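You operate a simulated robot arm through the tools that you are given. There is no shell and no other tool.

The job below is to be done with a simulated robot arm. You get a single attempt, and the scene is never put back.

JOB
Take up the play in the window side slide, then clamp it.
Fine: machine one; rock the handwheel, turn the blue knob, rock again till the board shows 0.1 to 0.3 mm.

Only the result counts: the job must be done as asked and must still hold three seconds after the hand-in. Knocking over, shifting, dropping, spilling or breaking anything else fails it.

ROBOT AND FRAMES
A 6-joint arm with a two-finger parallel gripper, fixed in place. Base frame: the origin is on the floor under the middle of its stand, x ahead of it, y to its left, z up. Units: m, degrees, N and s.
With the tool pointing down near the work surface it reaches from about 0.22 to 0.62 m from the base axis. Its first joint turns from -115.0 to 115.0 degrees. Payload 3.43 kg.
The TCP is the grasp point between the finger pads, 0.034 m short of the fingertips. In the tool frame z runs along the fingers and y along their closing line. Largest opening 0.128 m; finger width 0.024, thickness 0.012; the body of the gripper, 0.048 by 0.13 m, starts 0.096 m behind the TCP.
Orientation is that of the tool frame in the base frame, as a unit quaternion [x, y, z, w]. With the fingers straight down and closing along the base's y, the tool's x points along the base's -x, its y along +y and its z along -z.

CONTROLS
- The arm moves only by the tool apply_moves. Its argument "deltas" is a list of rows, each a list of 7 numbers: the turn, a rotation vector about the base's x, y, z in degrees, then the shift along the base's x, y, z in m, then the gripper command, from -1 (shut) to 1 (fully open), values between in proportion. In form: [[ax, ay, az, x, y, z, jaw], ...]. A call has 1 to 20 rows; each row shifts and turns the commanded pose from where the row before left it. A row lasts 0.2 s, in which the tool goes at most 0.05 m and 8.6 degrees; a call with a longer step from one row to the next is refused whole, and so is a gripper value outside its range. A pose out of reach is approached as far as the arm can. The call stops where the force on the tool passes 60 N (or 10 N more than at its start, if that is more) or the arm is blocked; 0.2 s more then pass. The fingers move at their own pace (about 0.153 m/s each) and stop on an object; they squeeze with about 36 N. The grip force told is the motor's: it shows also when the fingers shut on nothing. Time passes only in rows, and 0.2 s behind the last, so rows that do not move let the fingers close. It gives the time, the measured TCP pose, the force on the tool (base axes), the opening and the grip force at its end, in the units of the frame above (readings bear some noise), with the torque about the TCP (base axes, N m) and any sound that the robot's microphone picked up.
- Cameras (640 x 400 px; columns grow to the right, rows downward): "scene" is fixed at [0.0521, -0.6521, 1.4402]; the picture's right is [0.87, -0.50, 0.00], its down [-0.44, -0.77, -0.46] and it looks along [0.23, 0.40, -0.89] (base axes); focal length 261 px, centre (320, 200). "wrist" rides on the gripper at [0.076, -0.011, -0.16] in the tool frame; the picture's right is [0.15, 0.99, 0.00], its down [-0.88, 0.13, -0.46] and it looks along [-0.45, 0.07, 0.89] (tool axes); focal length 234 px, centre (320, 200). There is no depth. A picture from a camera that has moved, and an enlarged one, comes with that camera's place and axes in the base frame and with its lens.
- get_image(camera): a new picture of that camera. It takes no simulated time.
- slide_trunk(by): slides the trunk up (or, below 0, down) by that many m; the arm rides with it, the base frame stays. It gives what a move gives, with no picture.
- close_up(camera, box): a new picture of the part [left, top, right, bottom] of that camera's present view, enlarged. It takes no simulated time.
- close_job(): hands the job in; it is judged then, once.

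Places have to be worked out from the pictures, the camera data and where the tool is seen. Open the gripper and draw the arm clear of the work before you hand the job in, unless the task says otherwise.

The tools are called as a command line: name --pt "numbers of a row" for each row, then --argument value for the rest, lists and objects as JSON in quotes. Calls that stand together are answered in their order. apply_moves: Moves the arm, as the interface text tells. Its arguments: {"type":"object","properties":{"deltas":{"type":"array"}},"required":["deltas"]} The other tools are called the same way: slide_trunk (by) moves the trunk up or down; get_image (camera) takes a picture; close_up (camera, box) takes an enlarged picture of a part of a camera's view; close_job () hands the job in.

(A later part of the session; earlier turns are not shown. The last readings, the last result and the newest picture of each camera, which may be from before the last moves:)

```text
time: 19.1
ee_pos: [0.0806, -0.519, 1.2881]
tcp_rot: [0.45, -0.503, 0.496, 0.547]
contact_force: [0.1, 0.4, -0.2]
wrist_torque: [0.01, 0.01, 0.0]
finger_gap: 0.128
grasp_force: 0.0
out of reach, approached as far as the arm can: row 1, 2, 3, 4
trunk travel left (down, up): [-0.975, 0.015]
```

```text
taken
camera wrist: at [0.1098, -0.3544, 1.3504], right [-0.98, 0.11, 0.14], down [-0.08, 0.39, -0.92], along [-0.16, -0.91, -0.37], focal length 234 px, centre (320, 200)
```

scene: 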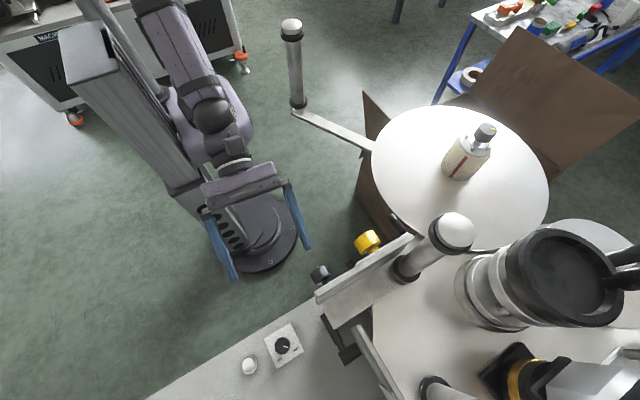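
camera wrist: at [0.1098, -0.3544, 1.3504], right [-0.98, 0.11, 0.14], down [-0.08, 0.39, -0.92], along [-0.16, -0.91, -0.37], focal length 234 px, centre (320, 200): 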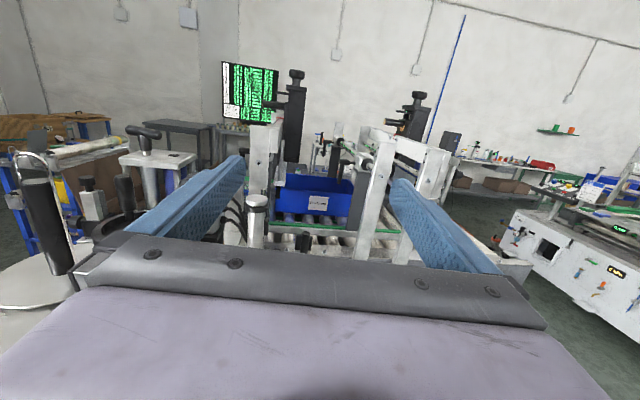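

REACH page: wheel 298.0, scale 298.0, play "rock it". There's a wall screen behind and more black slides. I enlarge.

close_up --camera "wrist" --box '[200, 50, 300, 130]'

close_up --camera "wrist" --box '[220, 60, 480, 260]'

close_up --camera "wrist" --box '[0, 100, 240, 260]'

close_up --camera "wrist" --box '[440, 100, 640, 260]'

```text
5.00 times, centred on (250, 90) of wrist
camera zoom: at [0.1098, -0.3544, 1.3504], right [-0.98, 0.11, 0.14], down [-0.08, 0.39, -0.92], along [-0.16, -0.91, -0.37], focal length 1171 px, centre (670, 750)
```

zoom: 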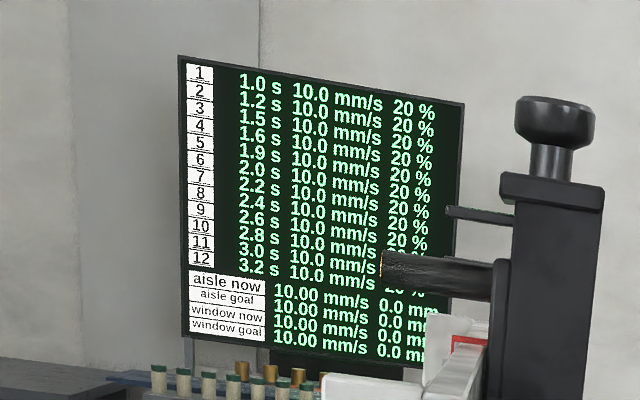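

```text
2.00 times, centred on (350, 160) of wrist
camera zoom: at [0.1098, -0.3544, 1.3504], right [-0.98, 0.11, 0.14], down [-0.08, 0.39, -0.92], along [-0.16, -0.91, -0.37], focal length 468 px, centre (260, 280)
```

zoom: 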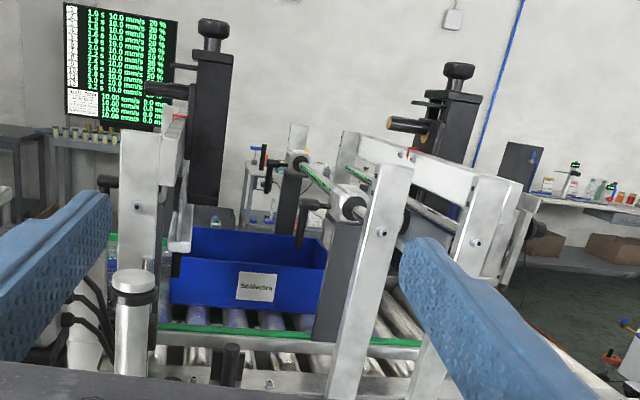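

```text
2.50 times, centred on (120, 180) of wrist
camera zoom: at [0.1098, -0.3544, 1.3504], right [-0.98, 0.11, 0.14], down [-0.08, 0.39, -0.92], along [-0.16, -0.91, -0.37], focal length 585 px, centre (820, 250)
```

zoom: 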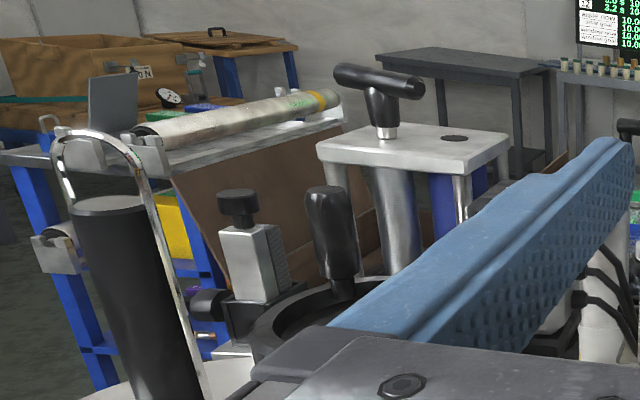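

```text
2.50 times, centred on (540, 180) of wrist
camera zoom: at [0.1098, -0.3544, 1.3504], right [-0.98, 0.11, 0.14], down [-0.08, 0.39, -0.92], along [-0.16, -0.91, -0.37], focal length 585 px, centre (-230, 250)
```

zoom: 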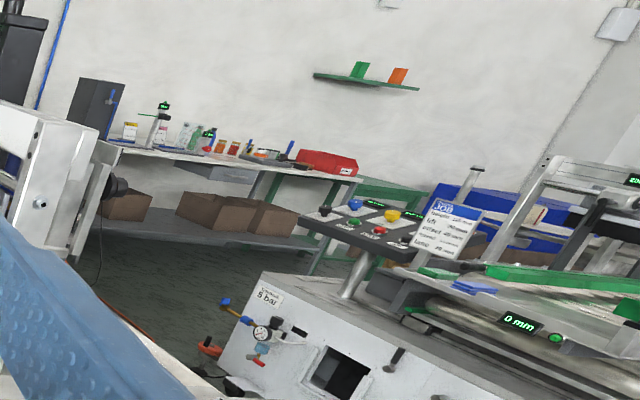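

The wall screen lists "aisle now/goal" and "window now/goal", so this line has an aisle-side and a window-side. I look round the room for the window by yawing the camera toward +x, staying high.

apply_moves --pt "0 0 6 0.03 0.012 0.005 1" --pt "0 0 6 0.03 0.012 0 1" --pt "0 0 6 0.03 0.012 0 1" --pt "0 0 6 0.03 0.012 0 1" --pt "0 0 6 0.03 0.012 0 1" --pt "0 0 6 0.03 0.012 0 1" --pt "0 0 6 0.03 0.012 0 1" --pt "0 0 6 0.03 0.012 0 1"

get_image --camera "wrist"

```text
time: 20.9
ee_pos: [0.4498, -0.3286, 1.3012]
tcp_rot: [0.616, -0.279, 0.673, 0.3]
contact_force: [-0.1, 0.9, -0.3]
wrist_torque: [0.04, 0.01, -0.04]
finger_gap: 0.1277
grasp_force: 0.1
out of reach, approached as far as the arm can: row 1, 2, 3, 4, 5, 6, 7, 8
trunk travel left (down, up): [-0.975, 0.015]
```

```text
taken
camera wrist: at [0.3482, -0.1959, 1.3628], right [-0.75, -0.65, 0.14], down [-0.34, 0.2, -0.92], along [0.57, -0.73, -0.37], focal length 234 px, centre (320, 200)
```

wrist: 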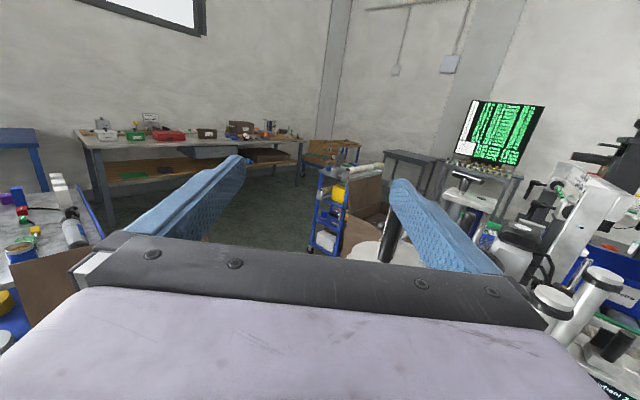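

A window is visible high on the +x wall. I yaw further to check for other windows.

apply_moves --pt "0 0 8 -0.01 0.03 0 1" --pt "0 0 8 -0.01 0.03 0 1" --pt "0 0 8 -0.01 0.03 0 1" --pt "0 0 8 -0.01 0.03 0 1" --pt "0 0 8 0 0.03 0 1" --pt "0 0 8 0 0.03 0 1"

get_image --camera "wrist"

```text
time: 22.3
ee_pos: [0.5394, 0.0623, 1.3025]
tcp_rot: [0.676, -0.006, 0.737, 0.001]
contact_force: [0.6, 0.0, -0.4]
wrist_torque: [0.0, 0.01, -0.04]
finger_gap: 0.1281
grasp_force: 0.1
out of reach, approached as far as the arm can: row 1, 2, 3, 4, 5, 6
trunk travel left (down, up): [-0.975, 0.015]
```

```text
taken
camera wrist: at [0.3741, 0.0758, 1.3644], right [-0.02, -0.99, 0.14], down [-0.38, -0.12, -0.92], along [0.93, -0.07, -0.37], focal length 234 px, centre (320, 200)
```

wrist: 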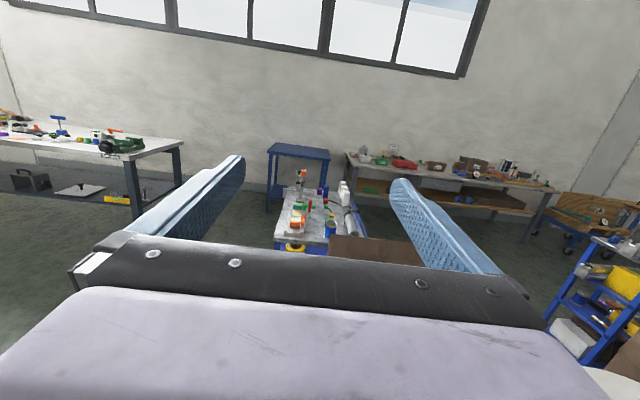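

The windows are all along the +x wall, so "window side" is +x. I also look at machine two toward +y for comparison of how the slides are labelled.

apply_moves --pt "0 0 8 -0.02 0.03 0 1" --pt "0 0 8 -0.02 0.03 0 1" --pt "0 0 8 -0.02 0.03 0 1" --pt "0 0 8 -0.02 0.03 0 1" --pt "0 0 8 -0.02 0.03 0 1" --pt "0 0 8 -0.02 0.03 0 1" --pt "0 0 8 -0.02 0.03 0 1" --pt "0 0 8 -0.02 0.03 0 1"

get_image --camera "wrist"

```text
time: 24.1
ee_pos: [0.2236, 0.4882, 1.3164]
tcp_rot: [0.577, 0.351, 0.627, -0.388]
contact_force: [-0.5, 0.8, 0.1]
wrist_torque: [0.02, 0.0, -0.03]
finger_gap: 0.128
grasp_force: 0.1
out of reach, approached as far as the arm can: row 1, 2, 3, 4, 5, 6, 7, 8
trunk travel left (down, up): [-0.975, 0.015]
```

```text
taken
camera wrist: at [0.14, 0.3463, 1.3791], right [0.88, -0.46, 0.14], down [-0.06, -0.39, -0.92], along [0.47, 0.8, -0.37], focal length 234 px, centre (320, 200)
```

wrist: 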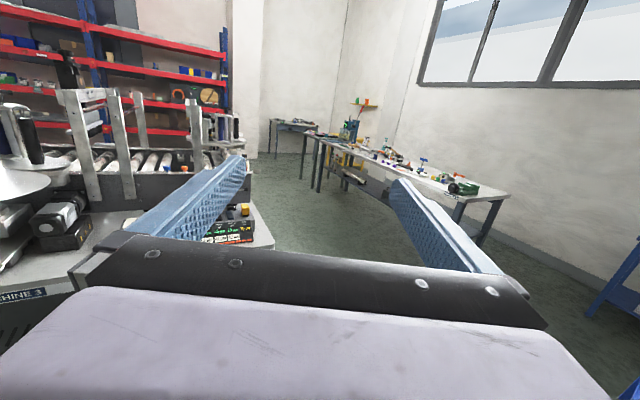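

close_up --camera "wrist" --box '[0, 260, 100, 340]'

close_up --camera "wrist" --box '[0, 80, 280, 255]'

apply_moves --pt "0 0 8 -0.02 0 0 1" --pt "0 0 8 -0.02 0 0 1" --pt "0 0 8 -0.02 0 0 1" --pt "0 0 8 -0.02 0 0 1"

get_image --camera "wrist"

```text
5.00 times, centred on (50, 300) of wrist
camera zoom: at [0.14, 0.3463, 1.3791], right [0.88, -0.46, 0.14], down [-0.06, -0.39, -0.92], along [0.47, 0.8, -0.37], focal length 1171 px, centre (1670, -300)
```

zoom: 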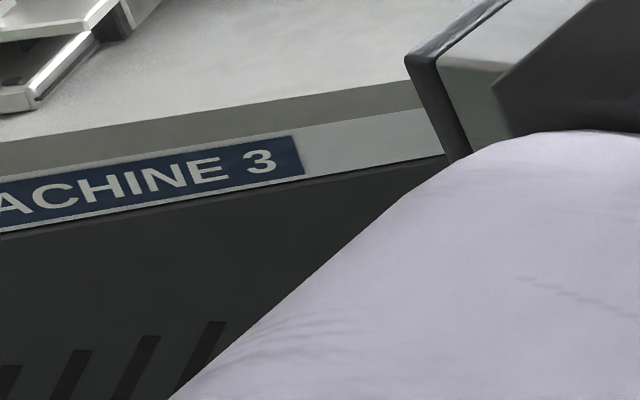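

```text
2.29 times, centred on (140, 168) of wrist
camera zoom: at [0.14, 0.3463, 1.3791], right [0.88, -0.46, 0.14], down [-0.06, -0.39, -0.92], along [0.47, 0.8, -0.37], focal length 535 px, centre (731, 274)
```

zoom: 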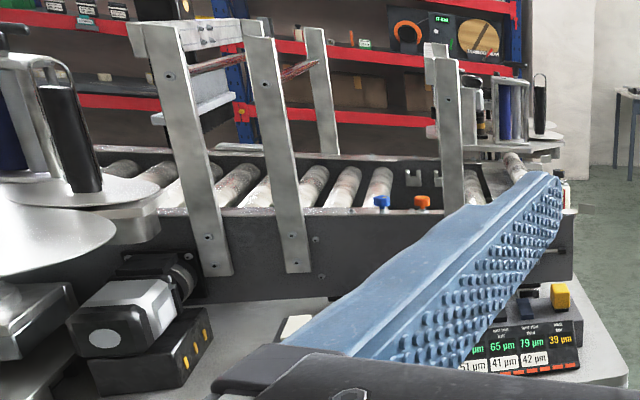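

```text
time: 25.1
ee_pos: [0.0315, 0.487, 1.3265]
tcp_rot: [0.499, 0.457, 0.538, -0.503]
contact_force: [0.6, -0.6, 0.2]
wrist_torque: [0.0, 0.01, 0.01]
finger_gap: 0.1281
grasp_force: 0.1
out of reach, approached as far as the arm can: row 1, 2, 3, 4
trunk travel left (down, up): [-0.975, 0.015]
```

```text
taken
camera wrist: at [0.0084, 0.3247, 1.3887], right [0.99, -0.09, 0.14], down [0.09, -0.39, -0.92], along [0.13, 0.92, -0.38], focal length 234 px, centre (320, 200)
```

wrist: 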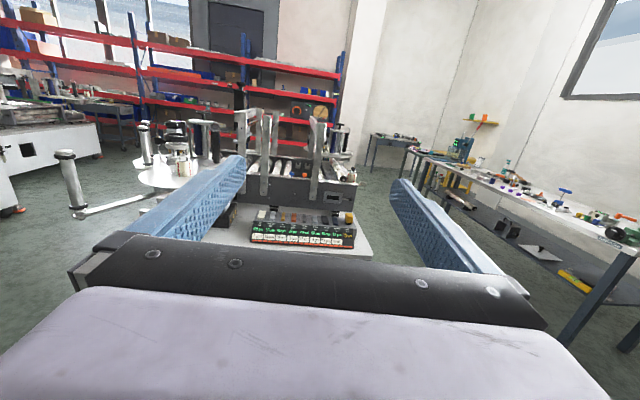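

Machine three is across the room (machine one is the one at -y). I swing back to machine one by the same high path.

apply_moves --pt "0 0 -8 0.02 0 0 1" --pt "0 0 -8 0.02 0 0 1" --pt "0 0 -8 0.02 0 0 1" --pt "0 0 -8 0.02 0 0 1" --pt "0 0 -8 0.02 -0.03 0 1" --pt "0 0 -8 0.02 -0.03 0 1" --pt "0 0 -8 0.02 -0.03 0 1" --pt "0 0 -8 0.02 -0.03 0 1" --pt "0 0 -8 0.02 -0.03 0 1" --pt "0 0 -8 0.02 -0.03 0 1" --pt "0 0 -8 0.02 -0.03 0 1" --pt "0 0 -8 0.02 -0.03 0 1" --pt "0 0 -8 0.01 -0.03 0 1" --pt "0 0 -8 0.01 -0.03 0 1" --pt "0 0 -8 0.01 -0.03 0 1" --pt "0 0 -8 0.01 -0.03 0 1" --pt "0 0 -8 0 -0.03 0 1" --pt "0 0 -8 0 -0.03 0 1"

get_image --camera "wrist"

```text
time: 28.9
ee_pos: [0.3112, 0.0679, 1.3259]
tcp_rot: [0.592, -0.326, 0.649, 0.35]
contact_force: [-0.8, -0.6, -0.1]
wrist_torque: [0.01, -0.02, -0.02]
finger_gap: 0.1282
grasp_force: 0.0
trunk travel left (down, up): [-0.975, 0.015]
```

```text
taken
camera wrist: at [0.2316, 0.2141, 1.3885], right [-0.84, -0.53, 0.14], down [-0.31, 0.25, -0.92], along [0.45, -0.81, -0.37], focal length 234 px, centre (320, 200)
```

wrist: 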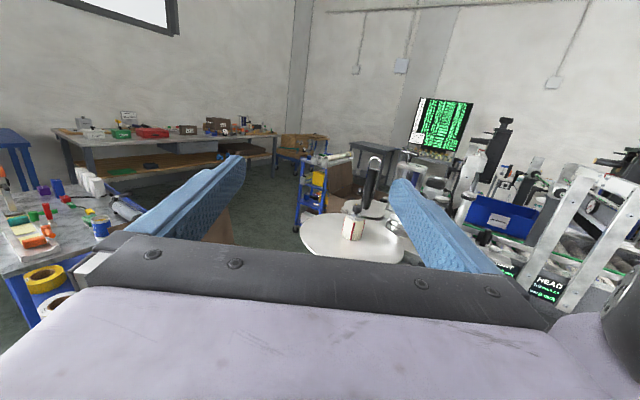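

The command is now exact (no out-of-reach). I bring the tool back over the front of machine one, facing -y and tilted down 45°.

apply_moves --pt "0 0 -8.2 0 -0.045 0 1" --pt "0 0 -8.2 0 -0.045 0 1" --pt "0 0 -8.2 0 -0.045 0 1" --pt "0 0 -8.2 0 -0.045 0 1" --pt "7 0 0 0 -0.045 0 1" --pt "7 0 0 0 -0.045 0 1" --pt "7 0 0 0 -0.045 0 1" --pt "7 0 0 0 -0.045 0 1" --pt "7 0 0 0 -0.045 0 1" --pt "7 0 0 0 -0.045 0 1"

get_image --camera "wrist"

```text
time: 31.1
ee_pos: [0.315, -0.3844, 1.3266]
tcp_rot: [-0.63, 0.636, -0.317, -0.312]
contact_force: [-0.1, 0.1, -0.4]
wrist_torque: [0.02, 0.0, 0.0]
finger_gap: 0.128
grasp_force: 0.1
trunk travel left (down, up): [-0.975, 0.015]
```

```text
taken
camera wrist: at [0.3244, -0.3021, 1.4846], right [-0.99, -0.08, 0.11], down [-0.12, 0.9, -0.43], along [-0.06, -0.44, -0.9], focal length 234 px, centre (320, 200)
```

wrist: 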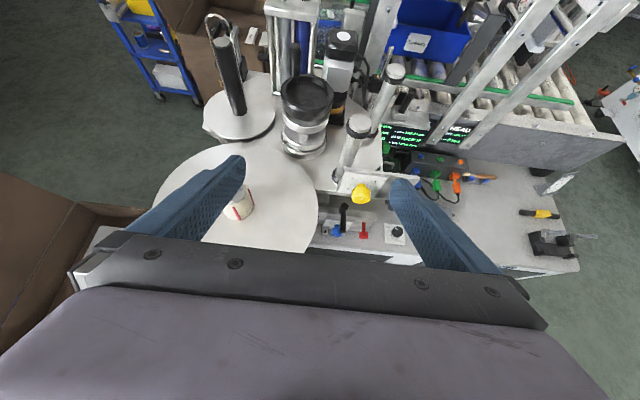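

close_up --camera "wrist" --box '[260, 0, 420, 120]'

close_up --camera "wrist" --box '[270, 100, 430, 250]'

close_up --camera "wrist" --box '[400, 0, 640, 280]'

```text
3.33 times, centred on (340, 60) of wrist
camera zoom: at [0.3244, -0.3021, 1.4846], right [-0.99, -0.08, 0.11], down [-0.12, 0.9, -0.43], along [-0.06, -0.44, -0.9], focal length 781 px, centre (253, 667)
```

zoom: 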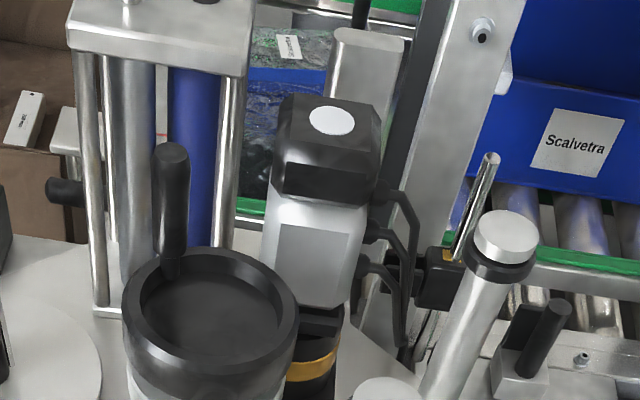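

```text
2.67 times, centred on (350, 175) of wrist
camera zoom: at [0.3244, -0.3021, 1.4846], right [-0.99, -0.08, 0.11], down [-0.12, 0.9, -0.43], along [-0.06, -0.44, -0.9], focal length 624 px, centre (240, 267)
```

zoom: 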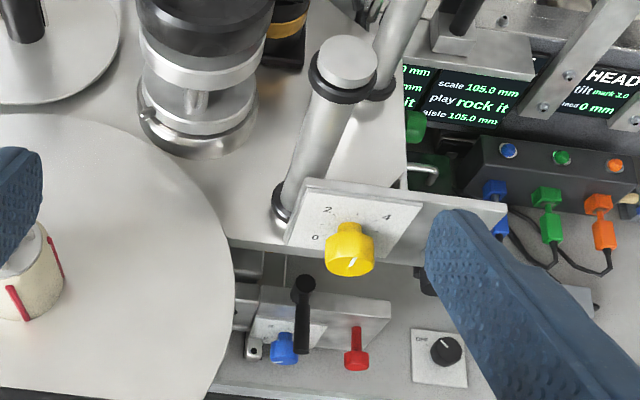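

```text
1.43 times, centred on (520, 140) of wrist
camera zoom: at [0.3244, -0.3021, 1.4846], right [-0.99, -0.08, 0.11], down [-0.12, 0.9, -0.43], along [-0.06, -0.44, -0.9], focal length 334 px, centre (34, 286)
```

zoom: 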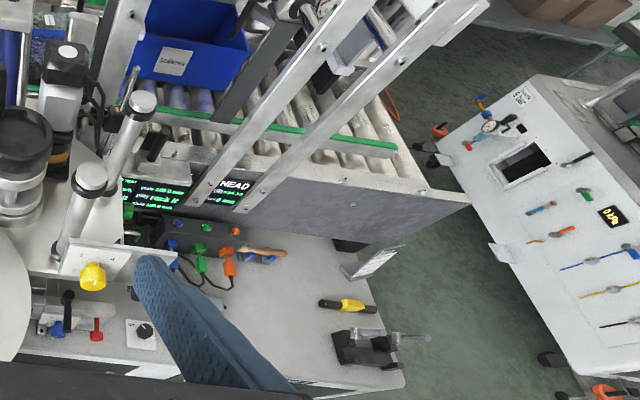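

The only blue scaled knob is on the lower (REACH) slide with the front handwheel, on the window (+x) side of machine one. I go back to x≈0.09 and then lower the trunk in front of the machine to inspect it closely.

apply_moves --pt "0 0 0 -0.04 -0.01 0 1" --pt "0 0 0 -0.04 -0.01 0 1" --pt "0 0 0 -0.04 -0.01 0 1" --pt "0 0 0 -0.04 -0.01 0 1" --pt "0 0 0 -0.04 -0.01 0 1" --pt "0 0 0 -0.02 0 0 1"

slide_trunk --by -0.4

get_image --camera "wrist"

get_image --camera "scene"

```text
time: 32.5
ee_pos: [0.0927, -0.4337, 1.3297]
tcp_rot: [-0.63, 0.636, -0.316, -0.313]
contact_force: [-0.2, -1.2, -0.7]
wrist_torque: [0.02, -0.01, -0.02]
finger_gap: 0.128
grasp_force: 0.1
trunk travel left (down, up): [-0.975, 0.015]
```

```text
time: 36.3
ee_pos: [0.094, -0.4336, 0.9278]
tcp_rot: [-0.63, 0.636, -0.317, -0.314]
contact_force: [-0.7, 0.5, -0.3]
wrist_torque: [0.01, 0.01, 0.0]
finger_gap: 0.128
grasp_force: 0.1
trunk travel left (down, up): [-0.575, 0.415]
```

```text
taken
camera wrist: at [0.1044, -0.3504, 1.085], right [-0.99, -0.08, 0.11], down [-0.12, 0.9, -0.43], along [-0.06, -0.44, -0.9], focal length 234 px, centre (320, 200)
```

wrist: 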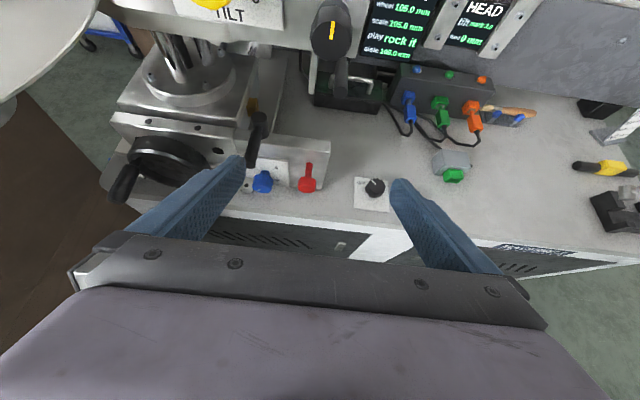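

```text
taken
```

scene: 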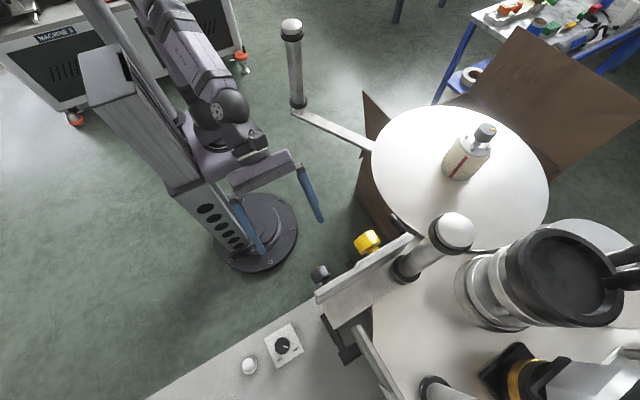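

Clear so far. I lower a bit more to look at the unit from the front, tilting the camera more level.

slide_trunk --by -0.12

apply_moves --pt "-6 0 0 0.01 -0.005 0 1" --pt "-6 0 0 0.01 -0.005 0 1" --pt "-6 0 0 0.01 -0.005 0 1"

get_image --camera "wrist"

get_image --camera "scene"

```text
time: 37.8
ee_pos: [0.0946, -0.4342, 0.8078]
tcp_rot: [-0.631, 0.635, -0.317, -0.313]
contact_force: [0.0, 0.3, 0.4]
wrist_torque: [0.02, -0.01, -0.03]
finger_gap: 0.1279
grasp_force: 0.0
trunk travel left (down, up): [-0.455, 0.535]
```

```text
time: 38.6
ee_pos: [0.1039, -0.4426, 0.8058]
tcp_rot: [-0.59, 0.607, -0.368, -0.383]
contact_force: [-0.3, -0.5, 0.0]
wrist_torque: [0.02, 0.03, -0.04]
finger_gap: 0.1281
grasp_force: 0.1
out of reach, approached as far as the arm can: row 1, 2
trunk travel left (down, up): [-0.455, 0.535]
```

```text
taken
camera wrist: at [0.1209, -0.3313, 0.9435], right [-0.99, -0.03, 0.14], down [-0.11, 0.8, -0.59], along [-0.09, -0.6, -0.79], focal length 234 px, centre (320, 200)
```

wrist: 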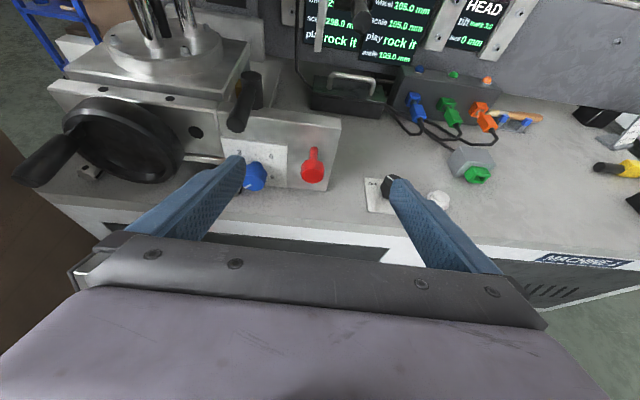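

```text
taken
```

scene: 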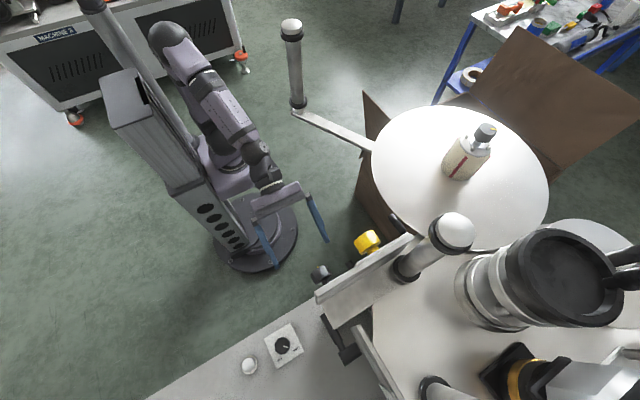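

close_up --camera "wrist" --box '[285, 0, 445, 100]'

close_up --camera "wrist" --box '[180, 50, 360, 210]'

close_up --camera "wrist" --box '[10, 40, 250, 220]'

close_up --camera "wrist" --box '[500, 230, 640, 320]'

```text
4.00 times, centred on (365, 50) of wrist
camera zoom: at [0.1209, -0.3313, 0.9435], right [-0.99, -0.03, 0.14], down [-0.11, 0.8, -0.59], along [-0.09, -0.6, -0.79], focal length 937 px, centre (140, 800)
```

zoom: 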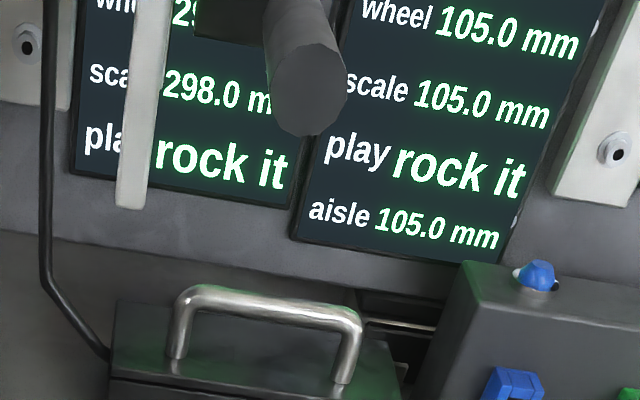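

```text
2.50 times, centred on (270, 130) of wrist
camera zoom: at [0.1209, -0.3313, 0.9435], right [-0.99, -0.03, 0.14], down [-0.11, 0.8, -0.59], along [-0.09, -0.6, -0.79], focal length 585 px, centre (445, 375)
```

zoom: 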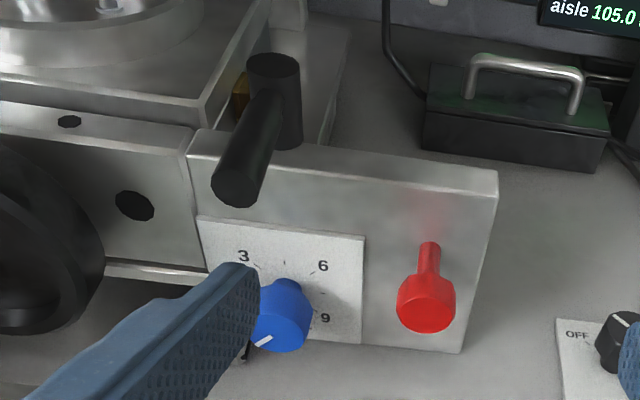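

```text
2.22 times, centred on (130, 130) of wrist
camera zoom: at [0.1209, -0.3313, 0.9435], right [-0.99, -0.03, 0.14], down [-0.11, 0.8, -0.59], along [-0.09, -0.6, -0.79], focal length 520 px, centre (742, 356)
```

zoom: 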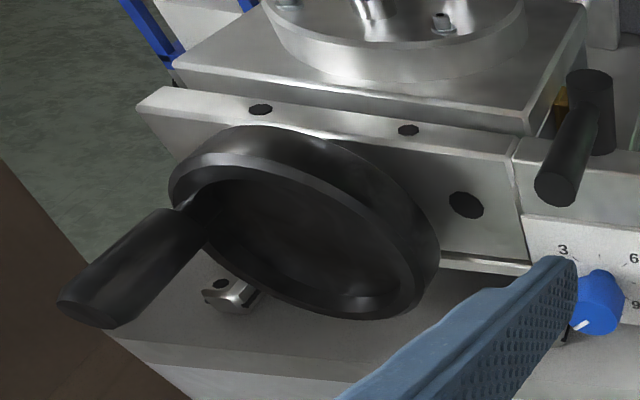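

```text
4.44 times, centred on (570, 275) of wrist
camera zoom: at [0.1209, -0.3313, 0.9435], right [-0.99, -0.03, 0.14], down [-0.11, 0.8, -0.59], along [-0.09, -0.6, -0.79], focal length 1041 px, centre (-791, -133)
```

zoom: 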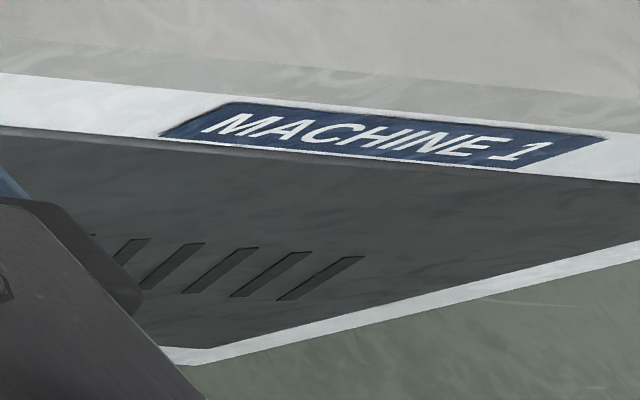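

This is MACHINE 1, as labelled. The blue knob (scale 0-3-6-9, pointer near 0) is at about (0.196, -0.60, 0.632); the handwheel centre about (0.342, -0.555, 0.71) with its handle at the +x side. I move +x to look at the lever and knobs closely.

apply_moves --pt "0 0 0 0.02 -0.003 -0.01 1" --pt "0 0 0 0.02 -0.003 -0.01 1" --pt "0 0 0 0.02 -0.002 -0.01 1" --pt "0 0 0 0.02 -0.002 0 1" --pt "0 0 0 0.01 0 0 1"

get_image --camera "wrist"

get_image --camera "scene"

```text
time: 39.8
ee_pos: [0.1963, -0.4531, 0.7763]
tcp_rot: [-0.589, 0.607, -0.368, -0.385]
contact_force: [-0.4, -0.8, -0.4]
wrist_torque: [0.02, -0.01, 0.0]
finger_gap: 0.1278
grasp_force: 0.0
trunk travel left (down, up): [-0.455, 0.535]
```

```text
taken
camera wrist: at [0.212, -0.341, 0.9139], right [-0.99, -0.03, 0.14], down [-0.11, 0.8, -0.6], along [-0.09, -0.6, -0.79], focal length 234 px, centre (320, 200)
```

wrist: 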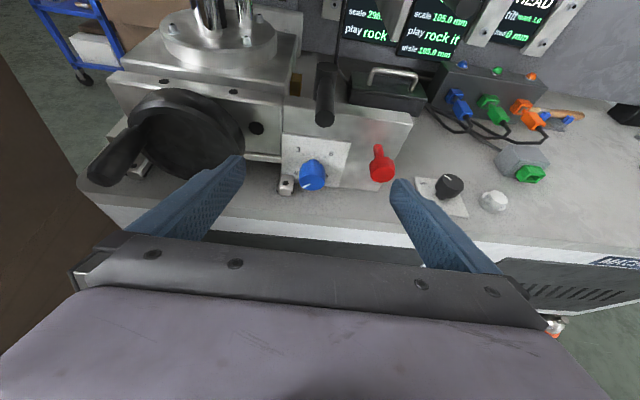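

```text
taken
```

scene: 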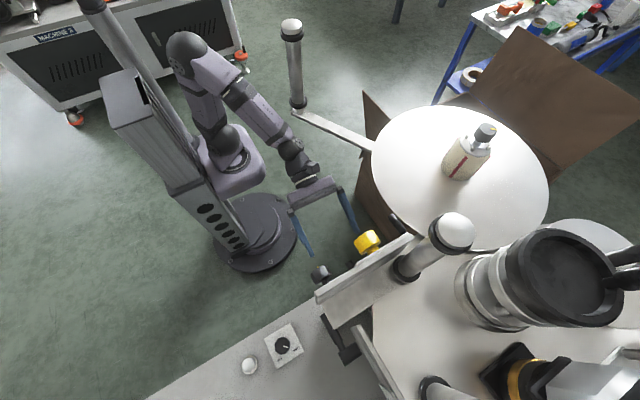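

close_up --camera "wrist" --box '[260, 55, 430, 215]'

close_up --camera "wrist" --box '[80, 70, 310, 220]'

close_up --camera "wrist" --box '[270, 120, 370, 200]'

close_up --camera "wrist" --box '[320, 0, 480, 80]'

```text
2.50 times, centred on (345, 135) of wrist
camera zoom: at [0.212, -0.341, 0.9139], right [-0.99, -0.03, 0.14], down [-0.11, 0.8, -0.6], along [-0.09, -0.6, -0.79], focal length 585 px, centre (258, 362)
```

zoom: 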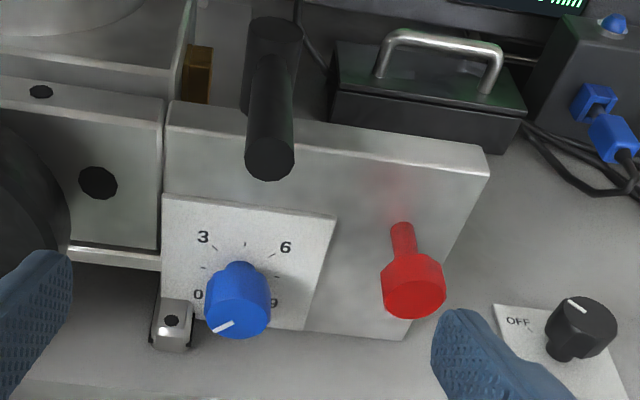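

```text
2.67 times, centred on (195, 145) of wrist
camera zoom: at [0.212, -0.341, 0.9139], right [-0.99, -0.03, 0.14], down [-0.11, 0.8, -0.6], along [-0.09, -0.6, -0.79], focal length 624 px, centre (653, 347)
```

zoom: 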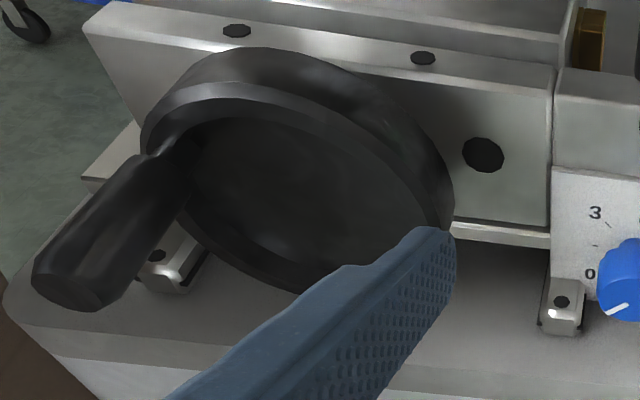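

```text
5.00 times, centred on (320, 160) of wrist
camera zoom: at [0.212, -0.341, 0.9139], right [-0.99, -0.03, 0.14], down [-0.11, 0.8, -0.6], along [-0.09, -0.6, -0.79], focal length 1171 px, centre (320, 400)
```

zoom: 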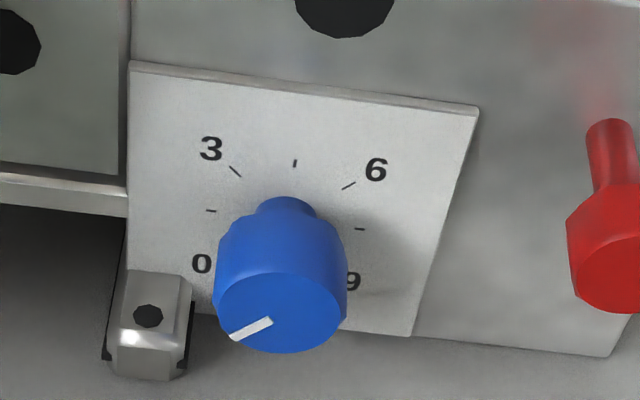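

```text
4.00 times, centred on (400, 40) of wrist
camera zoom: at [0.212, -0.341, 0.9139], right [-0.99, -0.03, 0.14], down [-0.11, 0.8, -0.6], along [-0.09, -0.6, -0.79], focal length 937 px, centre (0, 840)
```

zoom: 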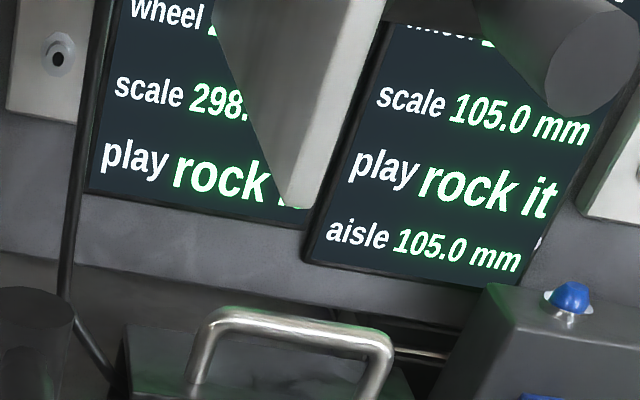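

The plate scale runs 0-3-6-9 clockwise, pointer at about 0. First I will rock the handwheel: its handle is at about (0.388, -0.51, 0.73), pointing +y. I'll bring the gripper in horizontally, yawed 45° (to keep clear of the dancer arm), with fingers above/below the handle. First yaw and level.

apply_moves --pt "0 0 7.5 0.008 0 -0.006 0" --pt "0 0 7.5 0.008 0 -0.006 0" --pt "0 0 7.5 0.008 0 -0.006 0" --pt "0 0 7.5 0.008 0 -0.006 0" --pt "0 0 7.5 0.008 0 -0.006 0" --pt "0 0 7.5 0.008 0 -0.006 0" --pt "-6 -6 0 0 0 0 0" --pt "-6 -6 0 0 0 0 0" --pt "-6 -6 0 0 0 0 0"

get_image --camera "wrist"

get_image --camera "scene"

```text
time: 41.5
ee_pos: [0.397, -0.3518, 0.8109]
tcp_rot: [0.702, -0.353, 0.567, 0.248]
contact_force: [-2.5, -4.7, 1.1]
wrist_torque: [0.45, -0.09, 0.55]
finger_gap: 0.064
grasp_force: 0.2
out of reach, approached as far as the arm can: row 3, 4, 5, 6, 7, 8
trunk travel left (down, up): [-0.455, 0.535]
stopped in row 8: the force on the tool passed its limit at 140 N (the readings are from after the stop); the commanded pose is now the measured one
```

```text
taken
camera wrist: at [0.3151, -0.2384, 0.9231], right [-0.75, -0.65, 0.09], down [-0.48, 0.45, -0.75], along [0.45, -0.61, -0.65], focal length 234 px, centre (320, 200)
```

wrist: 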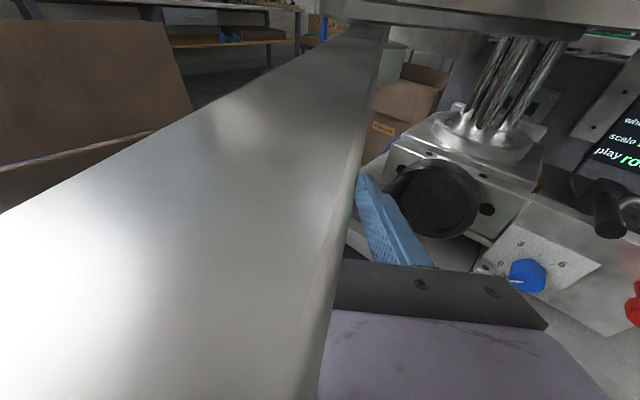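

```text
taken
```

scene: 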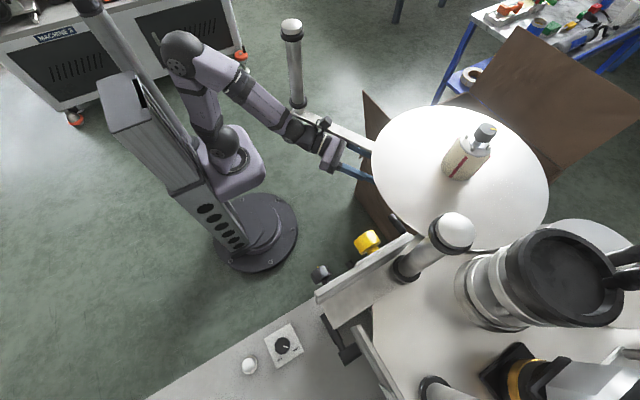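

The unreachable rows pushed the tool outward and it touched the dancer bar; the scene view shows the dancer arm seemingly still in its place. I back off gently away from the bar (-x, -y, down) and then compare.

apply_moves --pt "0 0 0 -0.012 -0.01 -0.01 0" --pt "0 0 0 -0.012 -0.01 -0.01 0" --pt "0 0 0 -0.012 -0.01 -0.01 0"

get_image --camera "scene"

get_image --camera "wrist"

close_up --camera "scene" --box '[260, 0, 420, 200]'

```text
time: 42.0
ee_pos: [0.3944, -0.3484, 0.8094]
tcp_rot: [0.692, -0.358, 0.574, 0.253]
contact_force: [-15.8, -10.8, 3.2]
wrist_torque: [1.57, -1.15, 2.97]
finger_gap: 0.064
grasp_force: 0.1
out of reach, approached as far as the arm can: row 1, 2
trunk travel left (down, up): [-0.455, 0.535]
stopped in row 2: the force on the tool passed its limit at 63 N (the readings are from after the stop); the commanded pose is now the measured one
```

```text
taken
```

scene: 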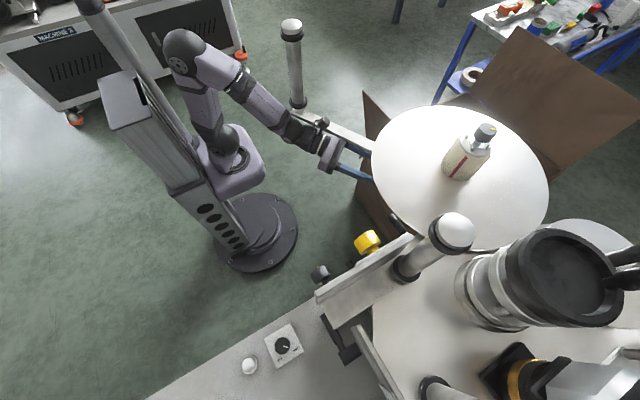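

```text
taken
camera wrist: at [0.312, -0.2343, 0.9195], right [-0.76, -0.64, 0.08], down [-0.46, 0.45, -0.77], along [0.46, -0.62, -0.63], focal length 234 px, centre (320, 200)
```

wrist: 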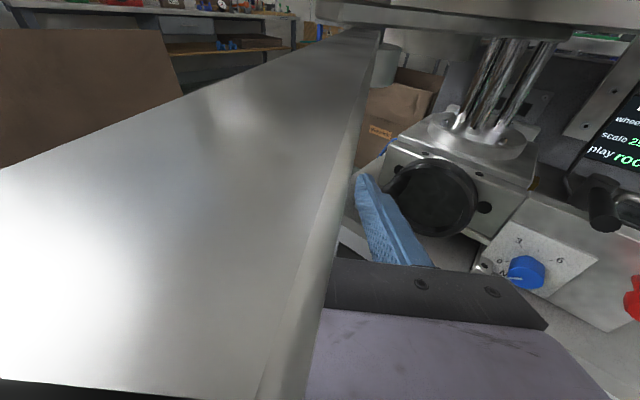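

```text
2.00 times, centred on (340, 100) of scene
camera zoom: at [0.0521, -0.6521, 1.4402], right [0.87, -0.5, 0.0], down [-0.44, -0.77, -0.46], along [0.23, 0.4, -0.89], focal length 522 px, centre (280, 400)
```

zoom: 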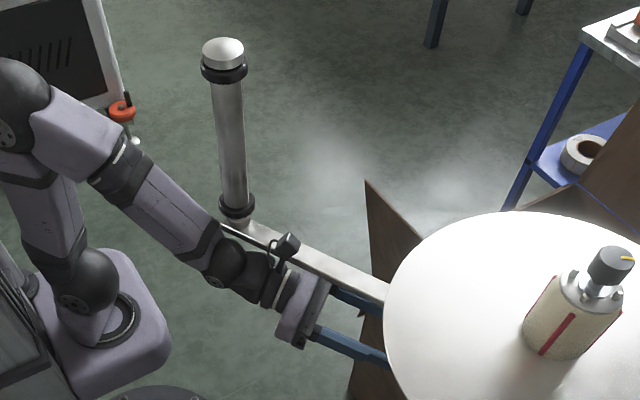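

The camera housing/hand is resting against the -x side of the dancer bar (bar itself looks unmoved). Swinging the hand by positive yaw about the TCP takes its rear away from the bar while staying within reach, so I try that in small steps.

apply_moves --pt "0 0 5 0 -0.003 0 0" --pt "0 0 5 0 -0.003 0 0"

close_up --camera "scene" --box '[260, 0, 420, 200]'

get_image --camera "wrist"

```text
time: 42.4
ee_pos: [0.3955, -0.3447, 0.8088]
tcp_rot: [0.695, -0.362, 0.573, 0.241]
contact_force: [0.4, 1.0, -0.2]
wrist_torque: [0.0, -0.03, 0.0]
finger_gap: 0.064
grasp_force: 0.1
out of reach, approached as far as the arm can: row 1
trunk travel left (down, up): [-0.455, 0.535]
stopped in row 1: the force on the tool passed its limit at 81 N (the readings are from after the stop); the commanded pose is now the measured one
```

```text
2.00 times, centred on (340, 100) of scene
camera zoom: at [0.0521, -0.6521, 1.4402], right [0.87, -0.5, 0.0], down [-0.44, -0.77, -0.46], along [0.23, 0.4, -0.89], focal length 522 px, centre (280, 400)
```

zoom: 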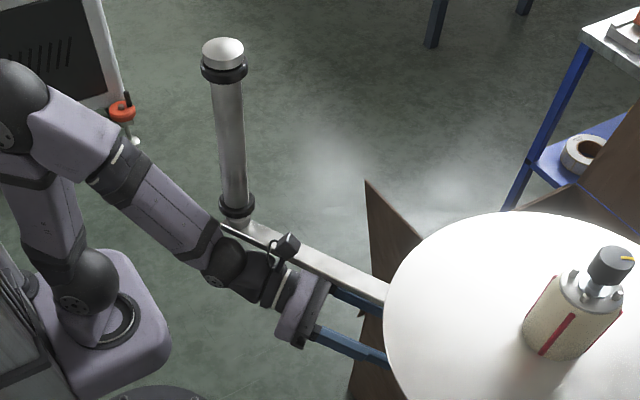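

```text
taken
camera wrist: at [0.3117, -0.2346, 0.9192], right [-0.76, -0.65, 0.06], down [-0.46, 0.46, -0.76], along [0.46, -0.61, -0.65], focal length 234 px, centre (320, 200)
```

wrist: 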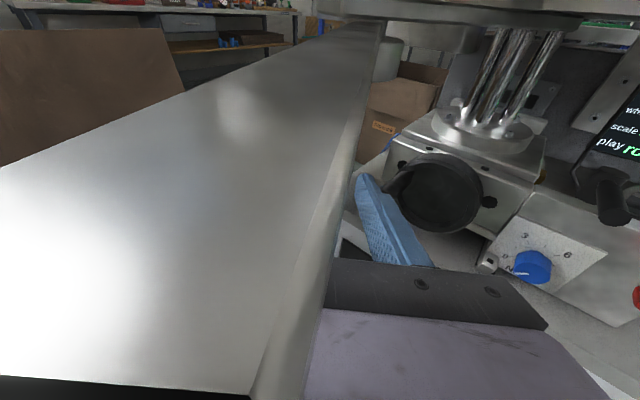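

Contact force is now zero and the dancer arm looks unmoved. The shoulder is at about z≈0.73, so the wrist is too close to it (inner reach limit). I raise the hand slightly with the arm (little), then lower the trunk by the same, to gain reach without moving the hand.

apply_moves --pt "0 0 0 0 0 0.008 0" --pt "0 0 0 0 0 0.008 0"

get_image --camera "wrist"

```text
time: 43.0
ee_pos: [0.3938, -0.3442, 0.8094]
tcp_rot: [0.703, -0.363, 0.563, 0.238]
contact_force: [0.0, -0.2, -0.7]
wrist_torque: [0.01, -0.02, -0.01]
finger_gap: 0.0639
grasp_force: 0.0
trunk travel left (down, up): [-0.455, 0.535]
```

```text
taken
camera wrist: at [0.3109, -0.2357, 0.9238], right [-0.76, -0.65, 0.07], down [-0.47, 0.47, -0.74], along [0.45, -0.6, -0.66], focal length 234 px, centre (320, 200)
```

wrist: 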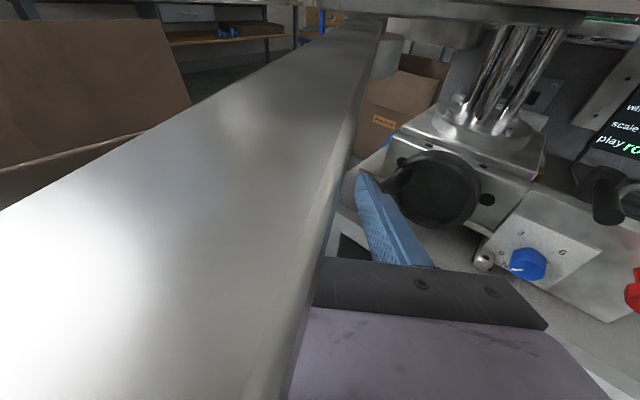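

No reach warning now. I try a small retreat away from the bar combined with a slight rise.

apply_moves --pt "0 0 0 -0.004 -0.004 0.008 0" --pt "0 0 0 -0.004 -0.004 0.006 0"

close_up --camera "scene" --box '[260, 50, 420, 200]'

```text
time: 43.8
ee_pos: [0.3849, -0.3462, 0.8108]
tcp_rot: [0.713, -0.368, 0.548, 0.236]
contact_force: [-0.2, 0.4, -0.5]
wrist_torque: [0.0, -0.02, -0.02]
finger_gap: 0.0642
grasp_force: 0.0
trunk travel left (down, up): [-0.455, 0.535]
stopped in row 2: the arm was blocked; the commanded pose is now the measured one
```

```text
2.67 times, centred on (340, 125) of scene
camera zoom: at [0.0521, -0.6521, 1.4402], right [0.87, -0.5, 0.0], down [-0.44, -0.77, -0.46], along [0.23, 0.4, -0.89], focal length 696 px, centre (267, 400)
```

zoom: 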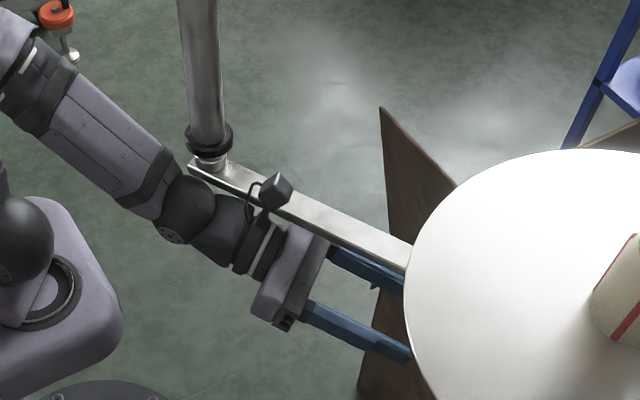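

The wrist link is likely against the bar. A pure rotation of the whole arm about the base axis (keeping reach constant) moves every part away from the bar, so I do that: -3° steps.

apply_moves --pt "0 0 -3 -0.0187 -0.0197 0 0" --pt "0 0 -3 -0.0196 -0.0187 0 0"

close_up --camera "scene" --box '[260, 50, 420, 200]'

get_image --camera "wrist"

```text
time: 44.4
ee_pos: [0.348, -0.3809, 0.8157]
tcp_rot: [0.689, -0.402, 0.539, 0.27]
contact_force: [0.4, -0.4, 0.5]
wrist_torque: [0.01, 0.02, 0.01]
finger_gap: 0.0641
grasp_force: 0.0
trunk travel left (down, up): [-0.455, 0.535]
```

```text
2.67 times, centred on (340, 125) of scene
camera zoom: at [0.0521, -0.6521, 1.4402], right [0.87, -0.5, 0.0], down [-0.44, -0.77, -0.46], along [0.23, 0.4, -0.89], focal length 696 px, centre (267, 400)
```

zoom: 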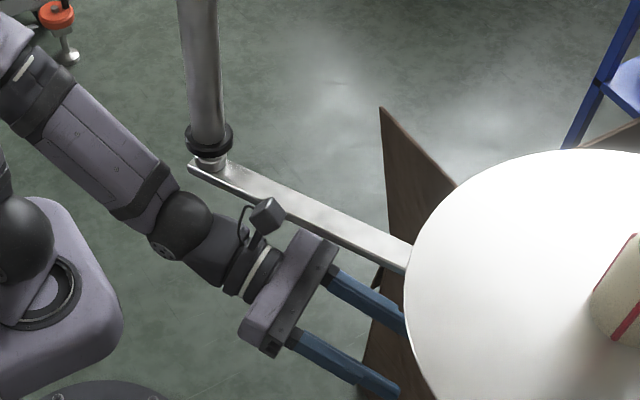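

```text
taken
camera wrist: at [0.2823, -0.2644, 0.9324], right [-0.82, -0.56, 0.08], down [-0.43, 0.53, -0.73], along [0.37, -0.63, -0.68], focal length 234 px, centre (320, 200)
```

wrist: 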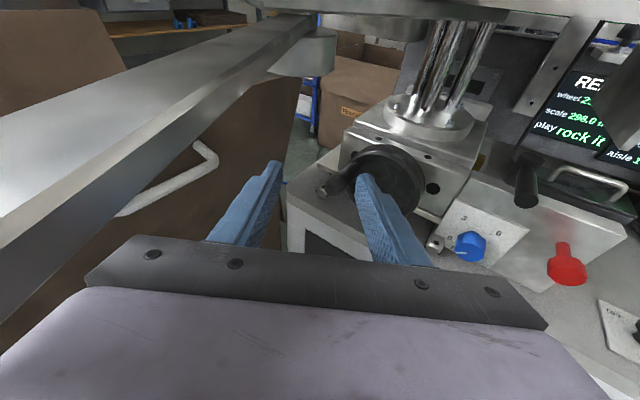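

Free again, and the dancer bar is at its original pixels. I continue the same base rotation to bring the hand in front of the slide, away from the disc and bar.

apply_moves --pt "0 0 -3 -0.0205 -0.0178 0 0" --pt "0 0 -3 -0.0213 -0.0166 0 0" --pt "0 0 -3 -0.0221 -0.0155 0 0" --pt "0 0 -3 -0.023 -0.0143 0 0" --pt "0 0 -3 -0.0236 -0.013 0 0" --pt "0 0 -3 -0.0243 -0.0118 0 0"

get_image --camera "scene"

get_image --camera "wrist"

```text
time: 45.8
ee_pos: [0.2225, -0.4663, 0.8181]
tcp_rot: [0.618, -0.507, 0.488, 0.351]
contact_force: [0.3, -0.3, 0.1]
wrist_torque: [0.01, -0.02, 0.01]
finger_gap: 0.0638
grasp_force: 0.0
out of reach, approached as far as the arm can: row 2, 4, 6
trunk travel left (down, up): [-0.455, 0.535]
```

```text
taken
```

scene: 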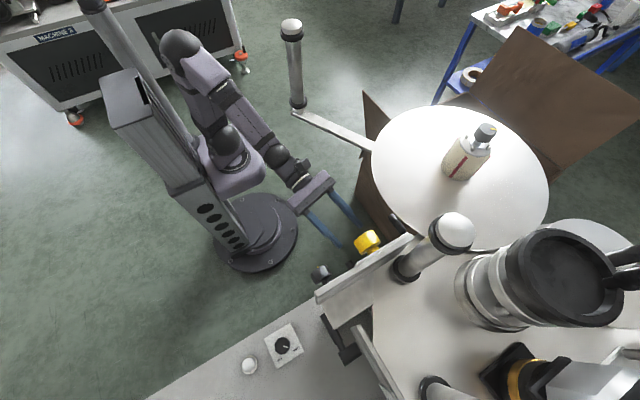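

```text
taken
camera wrist: at [0.194, -0.3361, 0.9353], right [-0.96, -0.28, 0.08], down [-0.25, 0.64, -0.73], along [0.15, -0.71, -0.68], focal length 234 px, centre (320, 200)
```

wrist: 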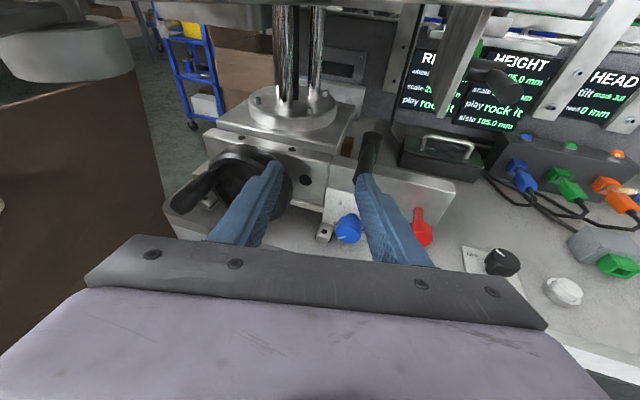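

Well clear now. I raise the hand with the arm and lower the trunk by the same amount, in turns, so that the shoulder gets lower and the arm gains reach range.

apply_moves --pt "0 0 0 -0.005 0 0.03 0" --pt "0 0 0 -0.005 0 0.03 0" --pt "0 0 0 0 0 0.03 0"

slide_trunk --by -0.12

get_image --camera "scene"

```text
time: 46.6
ee_pos: [0.2146, -0.4669, 0.908]
tcp_rot: [0.619, -0.503, 0.492, 0.348]
contact_force: [-0.2, 0.3, -0.6]
wrist_torque: [-0.01, 0.02, 0.02]
finger_gap: 0.0639
grasp_force: 0.1
trunk travel left (down, up): [-0.455, 0.535]
```

```text
time: 48.1
ee_pos: [0.2142, -0.466, 0.788]
tcp_rot: [0.62, -0.504, 0.491, 0.347]
contact_force: [0.2, 0.7, 0.4]
wrist_torque: [-0.03, -0.02, 0.01]
finger_gap: 0.0642
grasp_force: 0.1
trunk travel left (down, up): [-0.335, 0.655]
```

```text
taken
```

scene: 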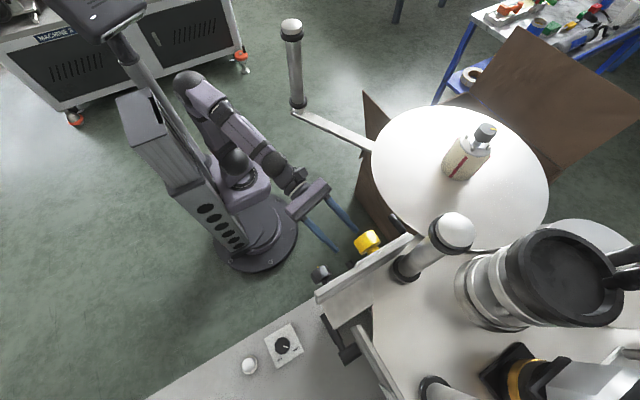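

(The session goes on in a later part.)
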